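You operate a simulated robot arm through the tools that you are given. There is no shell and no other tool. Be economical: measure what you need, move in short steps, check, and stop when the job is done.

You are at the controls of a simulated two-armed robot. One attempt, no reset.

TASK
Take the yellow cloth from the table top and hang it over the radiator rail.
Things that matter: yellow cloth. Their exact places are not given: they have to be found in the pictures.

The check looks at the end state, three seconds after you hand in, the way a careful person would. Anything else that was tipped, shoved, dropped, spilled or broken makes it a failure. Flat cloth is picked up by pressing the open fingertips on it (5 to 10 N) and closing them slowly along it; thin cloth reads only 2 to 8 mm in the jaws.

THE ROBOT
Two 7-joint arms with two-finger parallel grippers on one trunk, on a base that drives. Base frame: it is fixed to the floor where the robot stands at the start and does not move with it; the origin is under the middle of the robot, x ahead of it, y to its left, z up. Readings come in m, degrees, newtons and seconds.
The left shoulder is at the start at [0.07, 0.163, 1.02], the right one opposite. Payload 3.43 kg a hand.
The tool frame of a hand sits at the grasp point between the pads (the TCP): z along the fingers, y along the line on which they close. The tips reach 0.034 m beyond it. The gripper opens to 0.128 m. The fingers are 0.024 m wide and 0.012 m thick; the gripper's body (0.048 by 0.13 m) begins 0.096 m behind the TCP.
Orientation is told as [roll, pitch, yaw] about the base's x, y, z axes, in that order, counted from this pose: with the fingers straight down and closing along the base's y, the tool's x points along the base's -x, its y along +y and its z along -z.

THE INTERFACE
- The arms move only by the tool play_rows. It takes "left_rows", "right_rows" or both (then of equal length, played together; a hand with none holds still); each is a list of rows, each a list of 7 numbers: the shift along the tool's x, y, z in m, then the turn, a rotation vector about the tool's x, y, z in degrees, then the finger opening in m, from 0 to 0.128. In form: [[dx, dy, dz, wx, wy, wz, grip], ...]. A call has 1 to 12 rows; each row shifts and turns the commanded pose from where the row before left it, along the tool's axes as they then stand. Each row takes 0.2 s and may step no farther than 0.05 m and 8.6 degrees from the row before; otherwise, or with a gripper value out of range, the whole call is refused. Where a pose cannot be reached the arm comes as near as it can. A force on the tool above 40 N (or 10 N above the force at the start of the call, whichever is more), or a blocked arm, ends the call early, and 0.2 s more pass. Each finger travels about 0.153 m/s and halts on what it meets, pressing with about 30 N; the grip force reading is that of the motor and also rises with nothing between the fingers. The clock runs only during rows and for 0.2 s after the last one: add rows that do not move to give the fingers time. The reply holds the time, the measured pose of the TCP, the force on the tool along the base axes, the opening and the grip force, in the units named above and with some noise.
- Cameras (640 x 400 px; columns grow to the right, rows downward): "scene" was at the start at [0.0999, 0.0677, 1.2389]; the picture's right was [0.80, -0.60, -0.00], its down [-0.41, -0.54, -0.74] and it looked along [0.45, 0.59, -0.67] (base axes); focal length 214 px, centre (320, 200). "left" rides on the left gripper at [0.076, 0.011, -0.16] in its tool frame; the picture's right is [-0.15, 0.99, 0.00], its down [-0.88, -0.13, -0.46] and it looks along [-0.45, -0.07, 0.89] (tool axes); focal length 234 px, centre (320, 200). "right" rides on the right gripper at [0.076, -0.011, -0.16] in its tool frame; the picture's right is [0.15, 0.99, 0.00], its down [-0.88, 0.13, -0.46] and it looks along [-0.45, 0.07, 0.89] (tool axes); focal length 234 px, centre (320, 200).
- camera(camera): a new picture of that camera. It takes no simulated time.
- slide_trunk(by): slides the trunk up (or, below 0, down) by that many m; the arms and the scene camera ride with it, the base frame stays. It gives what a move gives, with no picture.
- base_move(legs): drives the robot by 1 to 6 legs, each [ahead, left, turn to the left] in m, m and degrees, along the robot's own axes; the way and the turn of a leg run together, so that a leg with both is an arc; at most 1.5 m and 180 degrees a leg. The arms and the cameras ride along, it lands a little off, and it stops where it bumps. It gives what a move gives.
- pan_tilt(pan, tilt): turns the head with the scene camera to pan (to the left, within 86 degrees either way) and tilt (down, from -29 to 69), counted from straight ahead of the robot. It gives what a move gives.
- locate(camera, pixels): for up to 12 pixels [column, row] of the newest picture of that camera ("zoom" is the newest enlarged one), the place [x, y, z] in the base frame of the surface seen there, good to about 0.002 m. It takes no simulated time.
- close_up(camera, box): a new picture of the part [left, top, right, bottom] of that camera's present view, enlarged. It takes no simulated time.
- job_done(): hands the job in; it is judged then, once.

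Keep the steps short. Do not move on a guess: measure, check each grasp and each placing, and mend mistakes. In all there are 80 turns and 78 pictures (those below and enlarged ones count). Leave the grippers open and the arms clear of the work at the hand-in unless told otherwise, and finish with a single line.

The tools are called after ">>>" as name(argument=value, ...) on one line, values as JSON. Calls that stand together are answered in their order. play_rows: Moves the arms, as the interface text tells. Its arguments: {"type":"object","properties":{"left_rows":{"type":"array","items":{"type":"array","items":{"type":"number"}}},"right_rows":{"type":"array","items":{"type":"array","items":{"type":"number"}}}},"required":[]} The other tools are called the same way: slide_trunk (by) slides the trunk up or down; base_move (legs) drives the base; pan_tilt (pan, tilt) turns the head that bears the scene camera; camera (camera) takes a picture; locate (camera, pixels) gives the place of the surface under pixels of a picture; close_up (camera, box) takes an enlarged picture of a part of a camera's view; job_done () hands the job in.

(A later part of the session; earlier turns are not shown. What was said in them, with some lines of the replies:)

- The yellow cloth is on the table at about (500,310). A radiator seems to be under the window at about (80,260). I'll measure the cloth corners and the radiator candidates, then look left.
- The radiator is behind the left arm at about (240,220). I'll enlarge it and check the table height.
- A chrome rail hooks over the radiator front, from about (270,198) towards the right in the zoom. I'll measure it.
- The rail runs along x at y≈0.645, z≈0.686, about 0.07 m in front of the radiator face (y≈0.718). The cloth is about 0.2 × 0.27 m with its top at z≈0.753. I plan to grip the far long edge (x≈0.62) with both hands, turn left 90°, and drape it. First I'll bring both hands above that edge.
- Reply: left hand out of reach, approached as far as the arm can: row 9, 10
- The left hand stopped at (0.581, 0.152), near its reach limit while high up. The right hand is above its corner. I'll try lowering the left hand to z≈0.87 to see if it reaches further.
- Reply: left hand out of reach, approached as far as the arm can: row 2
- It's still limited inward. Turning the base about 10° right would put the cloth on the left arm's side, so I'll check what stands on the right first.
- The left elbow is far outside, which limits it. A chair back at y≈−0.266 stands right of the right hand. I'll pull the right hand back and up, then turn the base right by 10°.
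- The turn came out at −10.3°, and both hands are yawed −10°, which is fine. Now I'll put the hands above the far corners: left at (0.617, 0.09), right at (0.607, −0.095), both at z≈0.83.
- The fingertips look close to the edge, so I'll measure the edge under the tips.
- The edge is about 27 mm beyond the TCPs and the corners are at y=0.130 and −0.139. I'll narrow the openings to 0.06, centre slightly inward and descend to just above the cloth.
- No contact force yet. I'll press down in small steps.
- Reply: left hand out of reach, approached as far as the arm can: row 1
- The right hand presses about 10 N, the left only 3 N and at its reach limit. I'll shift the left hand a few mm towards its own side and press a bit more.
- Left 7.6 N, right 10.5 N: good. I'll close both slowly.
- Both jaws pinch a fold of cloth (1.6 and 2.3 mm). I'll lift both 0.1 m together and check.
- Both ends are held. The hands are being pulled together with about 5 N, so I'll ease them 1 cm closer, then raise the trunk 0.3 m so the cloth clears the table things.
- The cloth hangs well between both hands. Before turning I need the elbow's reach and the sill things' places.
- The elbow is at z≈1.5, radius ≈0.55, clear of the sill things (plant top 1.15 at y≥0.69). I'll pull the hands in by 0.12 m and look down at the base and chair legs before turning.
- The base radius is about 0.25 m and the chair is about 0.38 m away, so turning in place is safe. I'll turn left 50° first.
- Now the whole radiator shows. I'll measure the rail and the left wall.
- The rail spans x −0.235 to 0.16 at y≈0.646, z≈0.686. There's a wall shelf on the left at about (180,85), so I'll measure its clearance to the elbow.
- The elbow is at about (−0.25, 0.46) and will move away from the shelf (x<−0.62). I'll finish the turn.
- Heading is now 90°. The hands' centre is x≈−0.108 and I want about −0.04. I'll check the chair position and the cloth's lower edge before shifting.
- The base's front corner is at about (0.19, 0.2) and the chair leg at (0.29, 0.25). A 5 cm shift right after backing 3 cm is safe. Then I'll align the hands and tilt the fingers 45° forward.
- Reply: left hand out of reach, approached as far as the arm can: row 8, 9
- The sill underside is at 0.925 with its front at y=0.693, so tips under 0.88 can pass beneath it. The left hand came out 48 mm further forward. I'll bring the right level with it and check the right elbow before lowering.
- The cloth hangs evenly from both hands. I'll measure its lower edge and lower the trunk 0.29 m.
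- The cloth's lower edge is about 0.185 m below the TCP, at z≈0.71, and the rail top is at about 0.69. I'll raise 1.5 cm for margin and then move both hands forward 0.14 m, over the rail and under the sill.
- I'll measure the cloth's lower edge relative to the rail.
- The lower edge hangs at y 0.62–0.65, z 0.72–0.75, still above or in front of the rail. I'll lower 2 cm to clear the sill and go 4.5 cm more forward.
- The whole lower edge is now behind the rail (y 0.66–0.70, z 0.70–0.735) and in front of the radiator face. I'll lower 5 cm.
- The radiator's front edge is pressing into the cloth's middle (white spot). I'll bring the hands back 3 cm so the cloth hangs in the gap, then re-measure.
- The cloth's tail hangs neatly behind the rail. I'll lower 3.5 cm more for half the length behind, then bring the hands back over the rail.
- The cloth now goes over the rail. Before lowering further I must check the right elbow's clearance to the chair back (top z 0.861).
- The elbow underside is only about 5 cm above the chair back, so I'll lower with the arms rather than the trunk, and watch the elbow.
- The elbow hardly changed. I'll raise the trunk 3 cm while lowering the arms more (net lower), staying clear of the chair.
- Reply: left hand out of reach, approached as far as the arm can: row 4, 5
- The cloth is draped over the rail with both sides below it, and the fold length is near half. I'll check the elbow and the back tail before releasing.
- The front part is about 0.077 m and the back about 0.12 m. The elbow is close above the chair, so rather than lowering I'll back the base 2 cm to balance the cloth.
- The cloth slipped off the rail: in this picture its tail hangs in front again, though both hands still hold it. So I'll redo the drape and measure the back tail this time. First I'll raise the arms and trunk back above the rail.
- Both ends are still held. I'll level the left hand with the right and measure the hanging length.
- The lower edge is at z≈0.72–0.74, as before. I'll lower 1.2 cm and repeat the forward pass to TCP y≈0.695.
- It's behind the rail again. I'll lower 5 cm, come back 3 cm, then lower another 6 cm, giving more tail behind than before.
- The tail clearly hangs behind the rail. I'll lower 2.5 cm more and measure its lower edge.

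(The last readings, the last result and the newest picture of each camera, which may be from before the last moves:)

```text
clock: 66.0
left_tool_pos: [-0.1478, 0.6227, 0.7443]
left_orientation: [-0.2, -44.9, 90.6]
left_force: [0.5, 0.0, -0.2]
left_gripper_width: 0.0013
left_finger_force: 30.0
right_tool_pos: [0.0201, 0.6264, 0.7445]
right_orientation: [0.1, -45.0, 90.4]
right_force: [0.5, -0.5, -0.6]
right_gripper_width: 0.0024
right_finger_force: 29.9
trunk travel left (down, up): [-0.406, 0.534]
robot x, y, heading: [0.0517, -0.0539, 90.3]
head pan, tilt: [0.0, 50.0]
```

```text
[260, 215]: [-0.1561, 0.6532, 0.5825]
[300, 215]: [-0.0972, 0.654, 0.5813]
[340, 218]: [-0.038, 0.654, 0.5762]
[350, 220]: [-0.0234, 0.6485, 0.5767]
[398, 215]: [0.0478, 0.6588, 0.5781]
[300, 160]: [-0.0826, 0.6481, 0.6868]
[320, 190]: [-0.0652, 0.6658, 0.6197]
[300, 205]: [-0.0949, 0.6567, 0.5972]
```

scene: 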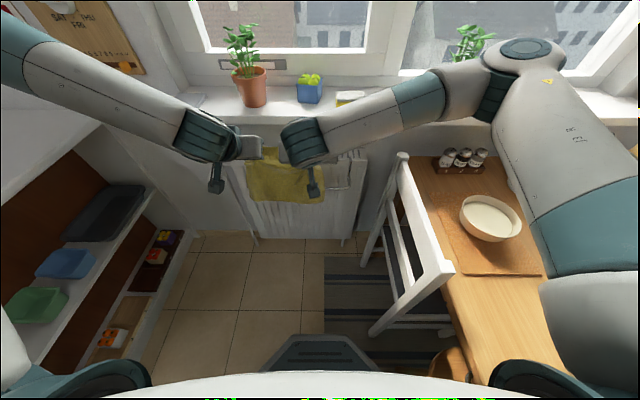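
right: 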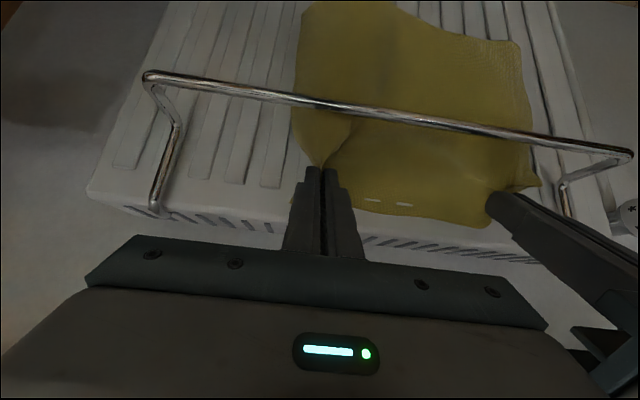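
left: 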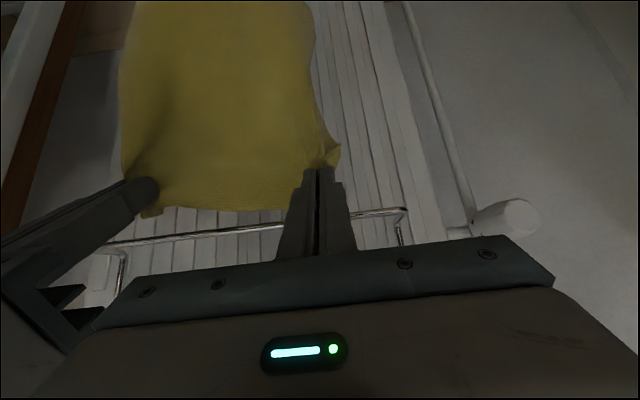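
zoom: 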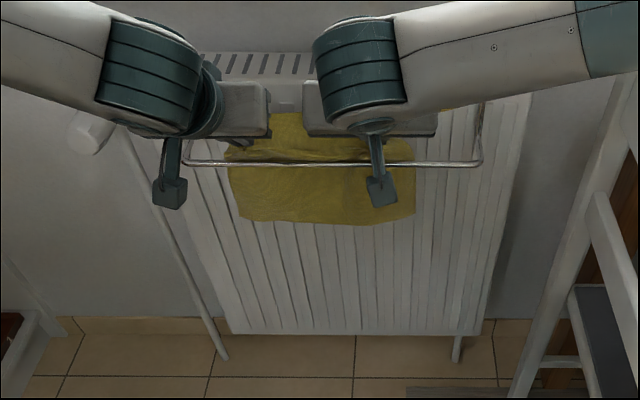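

The tail's lower edge is at z≈0.577, so about 0.11 m hangs behind. I'll bring the tips slowly forward of the rail: 4 cm back and 2 cm down.

>>> play_rows(left_rows=[[0.0071, 0, -0.0071, 0, 0, 0, 0], [0.0071, 0, -0.0071, 0, 0, 0, 0], [0.0106, 0, -0.0035, 0, 0, 0, 0], [0.0106, 0, -0.0035, 0, 0, 0, 0], [0, 0, 0, 0, 0, 0, 0]], right_rows=[[0.0071, 0, -0.0071, 0, 0, 0, 0], [0.0071, 0, -0.0071, 0, 0, 0, 0], [0.0106, 0, -0.0035, 0, 0, 0, 0], [0.0106, 0, -0.0035, 0, 0, 0, 0], [0, 0, 0, 0, 0, 0, 0]])

>>> close_up(camera="scene", box=[180, 90, 400, 250])

>>> camera(camera="right")

>>> locate(camera="zoom", pixels=[[260, 210], [300, 210], [340, 212], [398, 207], [300, 160], [320, 190], [300, 150], [300, 200]])

```text
clock: 67.2
left_tool_pos: [-0.1467, 0.5817, 0.7342]
left_orientation: [-0.2, -44.8, 90.5]
left_force: [-0.3, 0.4, -0.2]
left_gripper_width: 0.0014
left_finger_force: 30.0
right_tool_pos: [0.0207, 0.5876, 0.7347]
right_orientation: [0.0, -45.0, 90.4]
right_force: [0.2, 0.3, 0.5]
right_gripper_width: 0.0024
right_finger_force: 29.9
trunk travel left (down, up): [-0.406, 0.534]
robot x, y, heading: [0.0506, -0.0504, 90.5]
head pan, tilt: [0.0, 50.0]
```

```text
2.50 times, centred on (290, 170) of scene
```

zoom: 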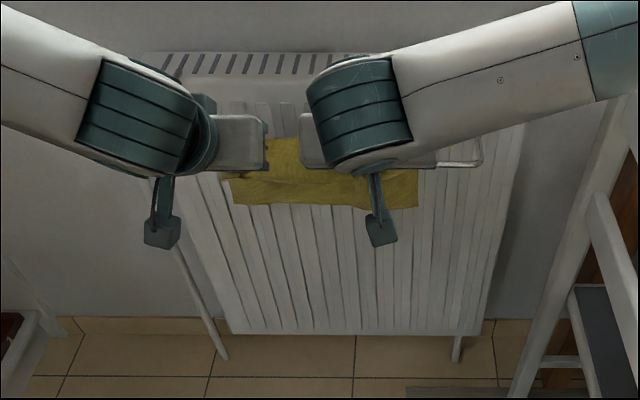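

```text
22 pictures are left
```

right: 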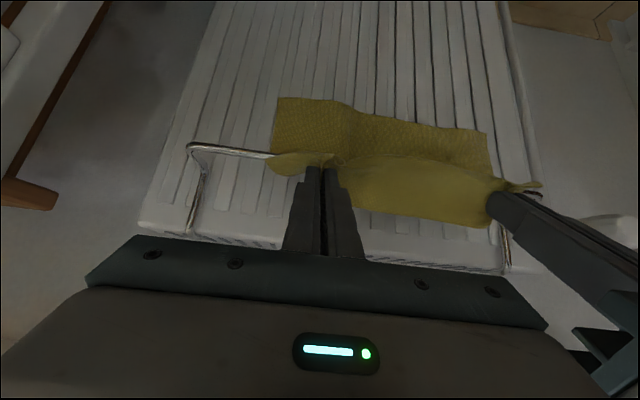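

```text
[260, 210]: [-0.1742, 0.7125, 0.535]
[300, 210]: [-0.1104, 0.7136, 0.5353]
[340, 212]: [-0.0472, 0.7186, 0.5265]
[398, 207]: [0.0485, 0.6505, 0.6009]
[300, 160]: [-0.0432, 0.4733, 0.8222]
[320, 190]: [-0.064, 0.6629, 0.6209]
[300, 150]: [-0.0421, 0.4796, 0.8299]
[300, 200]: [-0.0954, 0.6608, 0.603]
```

The tail behind is now about 0.085 m (lower edge z≈0.60), so pulling back uses it up faster than I assumed; that's why it slipped before. I'll lower 3 cm with the arms, slightly forward, to give slack back, then re-measure.

>>> play_rows(left_rows=[[0.0053, 0, 0.0088, 0, 0, 0, 0], [0.0053, 0, 0.0088, 0, 0, 0, 0], [0.0053, 0, 0.0088, 0, 0, 0, 0], [0, 0, 0, 0, 0, 0, 0]], right_rows=[[0.0053, 0, 0.0088, 0, 0, 0, 0], [0.0053, 0, 0.0088, 0, 0, 0, 0], [0.0053, 0, 0.0088, 0, 0, 0, 0], [0, 0, 0, 0, 0, 0, 0]])

>>> close_up(camera="scene", box=[180, 90, 400, 250])

>>> camera(camera="right")

>>> locate(camera="zoom", pixels=[[260, 205], [300, 205], [340, 205], [398, 205], [300, 195], [398, 200], [300, 185]])

```text
clock: 68.2
left_tool_pos: [-0.1461, 0.59, 0.7052]
left_orientation: [-0.2, -44.9, 90.6]
left_force: [-0.1, 0.2, -0.7]
left_gripper_width: 0.0014
left_finger_force: 30.0
right_tool_pos: [0.0201, 0.5938, 0.7057]
right_orientation: [-0.1, -45.0, 90.4]
right_force: [0.0, 0.8, 0.1]
right_gripper_width: 0.0026
right_finger_force: 29.7
trunk travel left (down, up): [-0.406, 0.534]
robot x, y, heading: [0.0459, -0.0523, 90.5]
head pan, tilt: [0.0, 50.0]
```

```text
2.50 times, centred on (290, 170) of scene
```

zoom: 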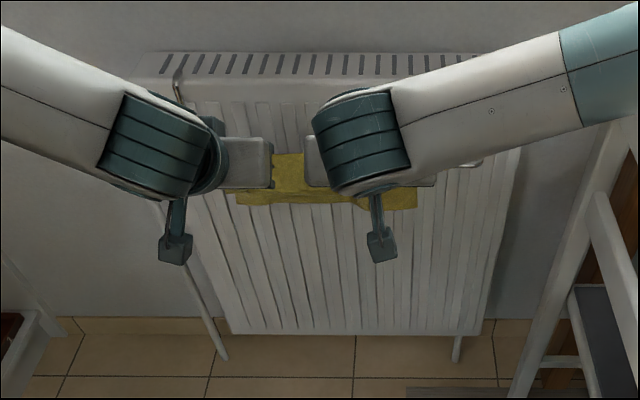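

```text
20 pictures are left
```

right: 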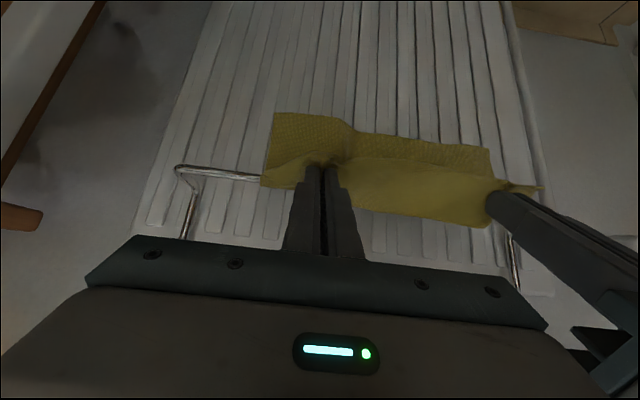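

```text
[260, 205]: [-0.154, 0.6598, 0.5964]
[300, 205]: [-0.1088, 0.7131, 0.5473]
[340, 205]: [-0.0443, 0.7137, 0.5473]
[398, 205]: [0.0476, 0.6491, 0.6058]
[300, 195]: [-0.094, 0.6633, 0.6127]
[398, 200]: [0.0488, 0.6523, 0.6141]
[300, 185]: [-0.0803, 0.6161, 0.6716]
```

The tail stayed at z≈0.60 (about 0.09 m behind), with friction holding it and about 0.11 m left for the front. That's balanced. I'll lower 1.5 cm more and slowly open both grippers to 0.03.

>>> play_rows(left_rows=[[0.0106, 0, 0.0106, 0, 0, 0, 0], [0, 0, 0, 0, 0, 0, 0], [0, 0, 0, 0, 0, 0, 0.006], [0, 0, 0, 0, 0, 0, 0.012], [0, 0, 0, 0, 0, 0, 0.02], [0, 0, 0, 0, 0, 0, 0.03], [0, 0, 0, 0, 0, 0, 0.03], [0, 0, 0, 0, 0, 0, 0.03]], right_rows=[[0.0106, 0, 0.0106, 0, 0, 0, 0], [0, 0, 0, 0, 0, 0, 0], [0, 0, 0, 0, 0, 0, 0.006], [0, 0, 0, 0, 0, 0, 0.012], [0, 0, 0, 0, 0, 0, 0.02], [0, 0, 0, 0, 0, 0, 0.03], [0, 0, 0, 0, 0, 0, 0.03], [0, 0, 0, 0, 0, 0, 0.03]])

>>> camera(camera="right")

>>> camera(camera="left")

```text
clock: 70.0
left_tool_pos: [-0.147, 0.5906, 0.6893]
left_orientation: [-0.2, -44.9, 90.5]
left_force: [-0.8, -0.7, 0.3]
left_gripper_width: 0.0299
left_finger_force: 0.1
right_tool_pos: [0.0206, 0.5931, 0.6905]
right_orientation: [0.0, -45.0, 90.4]
right_force: [-0.2, -0.2, -0.1]
right_gripper_width: 0.03
right_finger_force: 0.0
trunk travel left (down, up): [-0.406, 0.534]
robot x, y, heading: [0.0475, -0.058, 90.6]
head pan, tilt: [0.0, 50.0]
```

```text
19 pictures are left
```

right: 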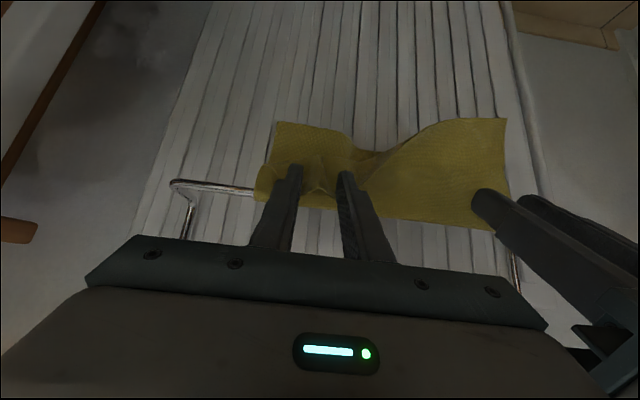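

```text
18 pictures are left
```

left: 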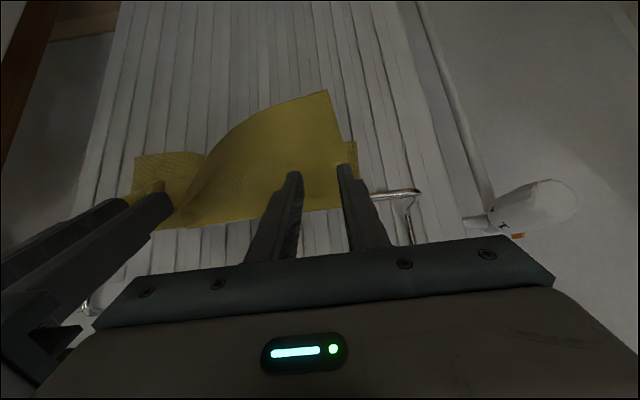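

The left side fell down in front. The right corner still rests on the right fingertips. I'll draw both hands back slowly along the fingers.

>>> play_rows(left_rows=[[0, 0, -0.01, 0, 0, 0, 0.03], [0, 0, -0.015, 0, 0, 0, 0.03], [0, 0, -0.02, 0, 0, 0, 0.03], [0, 0, 0, 0, 0, 0, 0.03]], right_rows=[[0.003, 0, -0.003, 0, 0, 0, 0.04], [0.005, 0, -0.005, 0, 0, 0, 0.04], [0.007, 0, -0.007, 0, 0, 0, 0.04], [0, 0, 0, 0, 0, 0, 0.04]])

>>> camera(camera="right")

```text
clock: 71.0
left_tool_pos: [-0.1461, 0.5572, 0.7212]
left_orientation: [-0.3, -44.9, 90.6]
left_force: [0.9, 0.3, -0.2]
left_gripper_width: 0.03
left_finger_force: 0.1
right_tool_pos: [0.0203, 0.5738, 0.6896]
right_orientation: [0.1, -45.1, 90.4]
right_force: [-0.3, 1.2, -0.4]
right_gripper_width: 0.0402
right_finger_force: 0.1
trunk travel left (down, up): [-0.406, 0.534]
robot x, y, heading: [0.0503, -0.0505, 90.3]
head pan, tilt: [0.0, 50.0]
```

```text
17 pictures are left
```

right: 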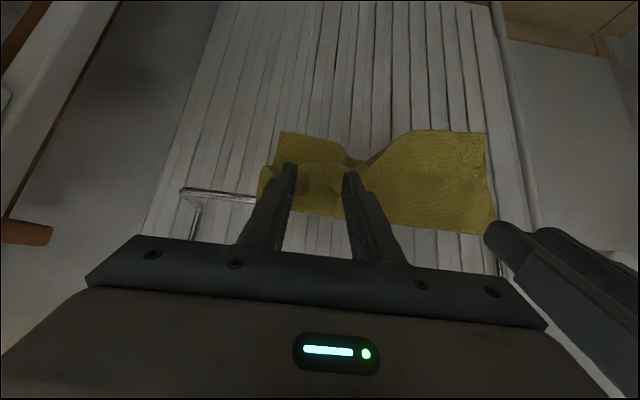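

The left hand is free. I'll keep drawing the right hand back 3 cm and watch whether the cloth follows.

>>> play_rows(left_rows=[[0, 0, -0.02, 0, 0, 0, 0.03], [0, 0, -0.02, 0, 0, 0, 0.03], [0, 0, 0, 0, 0, 0, 0.03], [0, 0, 0, 0, 0, 0, 0.03]], right_rows=[[0.007, 0, -0.007, 0, 0, 0, 0.05], [0.007, 0, -0.007, 0, 0, 0, 0.05], [0.007, 0, -0.007, 0, 0, 0, 0.05], [0, 0, 0, 0, 0, 0, 0.05]])

>>> camera(camera="right")

>>> locate(camera="right", pixels=[[280, 160], [320, 170], [320, 190], [350, 150], [430, 160], [430, 200], [430, 225], [480, 150]])

```text
clock: 72.0
left_tool_pos: [-0.1451, 0.5301, 0.7504]
left_orientation: [-0.2, -44.9, 90.7]
left_force: [-0.7, 0.2, -0.3]
left_gripper_width: 0.0303
left_finger_force: 0.1
right_tool_pos: [0.021, 0.5431, 0.691]
right_orientation: [0.1, -45.1, 90.4]
right_force: [0.1, -0.3, -0.6]
right_gripper_width: 0.0499
right_finger_force: 0.1
trunk travel left (down, up): [-0.406, 0.534]
robot x, y, heading: [0.0505, -0.0547, 90.1]
head pan, tilt: [0.0, 50.0]
```

```text
16 pictures are left
```

right: 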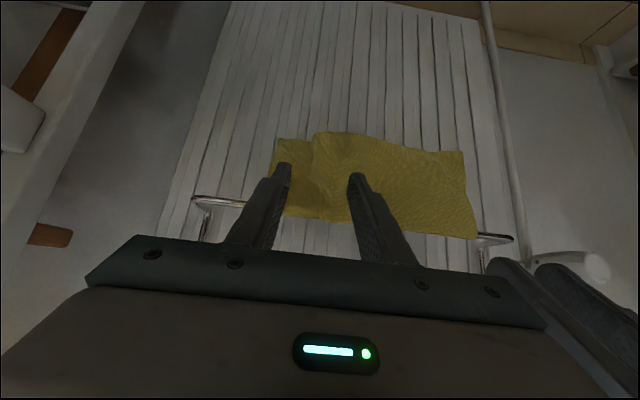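

```text
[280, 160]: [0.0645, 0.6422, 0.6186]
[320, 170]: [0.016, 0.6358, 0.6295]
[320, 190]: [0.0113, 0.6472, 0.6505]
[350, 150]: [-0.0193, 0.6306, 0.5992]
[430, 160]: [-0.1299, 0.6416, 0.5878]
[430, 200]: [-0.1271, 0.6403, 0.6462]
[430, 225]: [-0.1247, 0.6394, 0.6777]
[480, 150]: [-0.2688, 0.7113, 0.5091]
```

The cloth now hangs over the rail with its front at y≈0.64, z 0.58–0.68, free of both hands. I'll withdraw both hands along the fingers, then raise the trunk clear of the chair.

>>> play_rows(left_rows=[[0, 0, -0.01, 0, 0, 0, 0.05], [0, 0, -0.01, 0, 0, 0, 0.05], [0, 0, -0.01, 0, 0, 0, 0.05], [0, 0, 0, 0, 0, 0, 0.05]], right_rows=[[0.007, 0, -0.015, 0, 0, 0, 0.06], [0, 0, -0.025, 0, 0, 0, 0.06], [0, 0, -0.025, 0, 0, 0, 0.06], [0, 0, 0, 0, 0, 0, 0.06]])

>>> slide_trunk(by=0.15)

>>> camera(camera="scene")

>>> camera(camera="right")

```text
clock: 73.0
left_tool_pos: [-0.1453, 0.5082, 0.7714]
left_orientation: [-0.2, -44.9, 90.6]
left_force: [-0.6, 0.6, 0.5]
left_gripper_width: 0.0501
left_finger_force: 0.0
right_tool_pos: [0.0207, 0.4923, 0.7316]
right_orientation: [-0.1, -44.8, 90.4]
right_force: [0.0, -0.7, -0.2]
right_gripper_width: 0.0597
right_finger_force: 0.0
trunk travel left (down, up): [-0.406, 0.534]
robot x, y, heading: [0.0503, -0.0502, 90.6]
head pan, tilt: [0.0, 50.0]
```

```text
clock: 74.8
left_tool_pos: [-0.1474, 0.5088, 0.9212]
left_orientation: [-0.2, -44.9, 90.7]
left_force: [0.3, 0.7, 0.1]
left_gripper_width: 0.05
left_finger_force: 0.0
right_tool_pos: [0.0219, 0.4923, 0.8832]
right_orientation: [-0.1, -44.9, 90.4]
right_force: [-0.2, 0.1, 0.9]
right_gripper_width: 0.0599
right_finger_force: 0.0
trunk travel left (down, up): [-0.556, 0.384]
robot x, y, heading: [0.0458, -0.051, 90.3]
head pan, tilt: [0.0, 50.0]
```

```text
15 pictures are left
```

scene: 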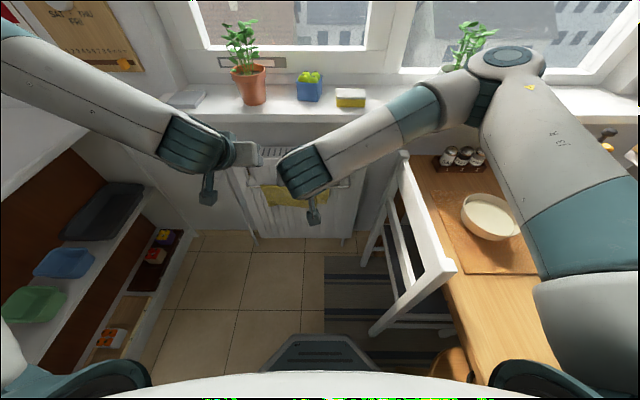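

```text
14 pictures are left
```

right: 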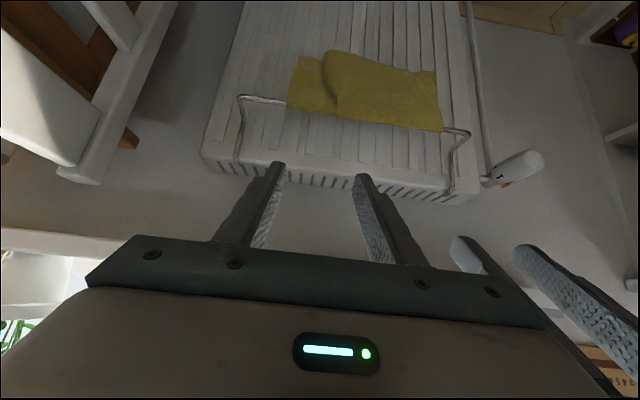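

The cloth hangs on the rail and the hands are clear. I'll enlarge it to confirm both sides hang stably.

>>> close_up(camera="right", box=[220, 20, 500, 200])

>>> locate(camera="zoom", pixels=[[170, 105], [170, 180], [300, 100], [300, 200], [450, 120], [480, 240], [350, 215], [180, 185]])

```text
2.22 times, centred on (360, 110) of right
```

zoom: 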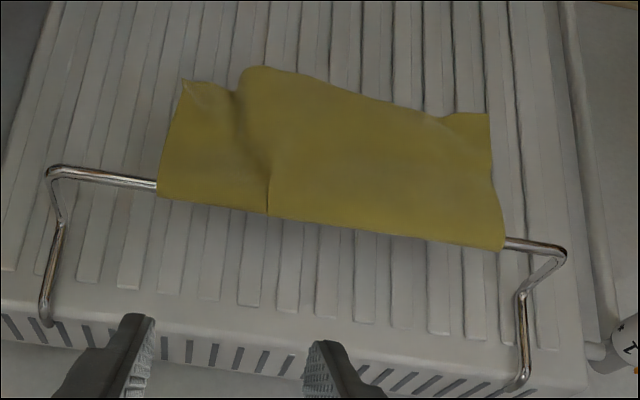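

```text
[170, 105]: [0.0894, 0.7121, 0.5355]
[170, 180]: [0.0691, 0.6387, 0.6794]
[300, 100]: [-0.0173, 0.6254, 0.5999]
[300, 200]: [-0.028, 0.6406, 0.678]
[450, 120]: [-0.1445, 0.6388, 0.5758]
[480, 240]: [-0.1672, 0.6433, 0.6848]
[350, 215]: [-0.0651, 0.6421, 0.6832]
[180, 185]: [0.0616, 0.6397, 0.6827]
```

The cloth lies folded over the rail from x≈−0.17 to 0.07, with about 0.11 m in front and about 0.09 m behind. I'll pull the hands further away, open them, and check again for stability.

>>> play_rows(left_rows=[[0.014, 0, -0.02, 0, 0, 0, 0.07], [0.014, 0, -0.02, 0, 0, 0, 0.07], [0, 0, 0, 0, 0, 0, 0.07]], right_rows=[[0, 0, -0.02, 0, 0, 0, 0.07], [0, 0, -0.02, 0, 0, 0, 0.07], [0, 0, 0, 0, 0, 0, 0.07]])

>>> slide_trunk(by=0.1)

>>> camera(camera="right")

>>> camera(camera="scene")

```text
clock: 75.6
left_tool_pos: [-0.1438, 0.4905, 0.9277]
left_orientation: [-0.2, -44.9, 90.6]
left_force: [0.2, -0.7, 0.2]
left_gripper_width: 0.0697
left_finger_force: 0.0
left hand out of reach, approached as far as the arm can: row 1, 2
right_tool_pos: [0.0203, 0.4646, 0.9109]
right_orientation: [0.0, -45.0, 90.4]
right_force: [0.4, -0.5, -0.1]
right_gripper_width: 0.0698
right_finger_force: 0.1
trunk travel left (down, up): [-0.556, 0.384]
robot x, y, heading: [0.0463, -0.0493, 90.4]
head pan, tilt: [0.0, 50.0]
```

```text
clock: 76.9
left_tool_pos: [-0.1434, 0.4907, 1.0289]
left_orientation: [-0.1, -44.9, 90.6]
left_force: [-0.4, 1.3, -0.5]
left_gripper_width: 0.0702
left_finger_force: 0.0
right_tool_pos: [0.0204, 0.4645, 1.0101]
right_orientation: [0.0, -45.0, 90.4]
right_force: [-0.7, 0.4, 0.9]
right_gripper_width: 0.0701
right_finger_force: 0.1
trunk travel left (down, up): [-0.656, 0.284]
robot x, y, heading: [0.0499, -0.0525, 90.5]
head pan, tilt: [0.0, 50.0]
```

```text
12 pictures are left
```

right: 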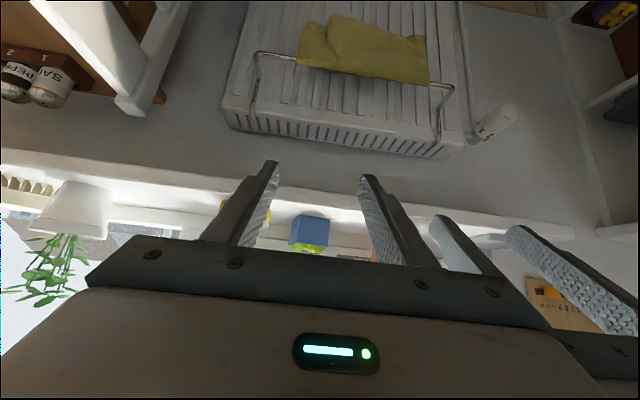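

```text
11 pictures are left
```

scene: 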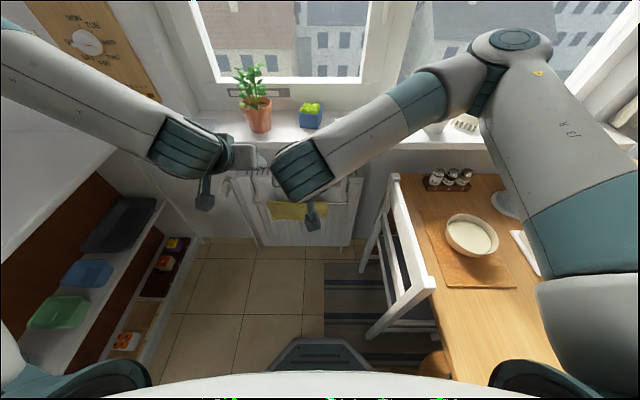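

The cloth hangs stably over the rail, the hands are open and clear, and nothing else has moved. Handing in.

>>> job_done()

```text
The job is handed in.
```

The yellow cloth hangs folded over the radiator rail, with about 0.11 m in front and 0.09 m behind; the grippers are open and clear, and nothing else looks disturbed in the last pictures.
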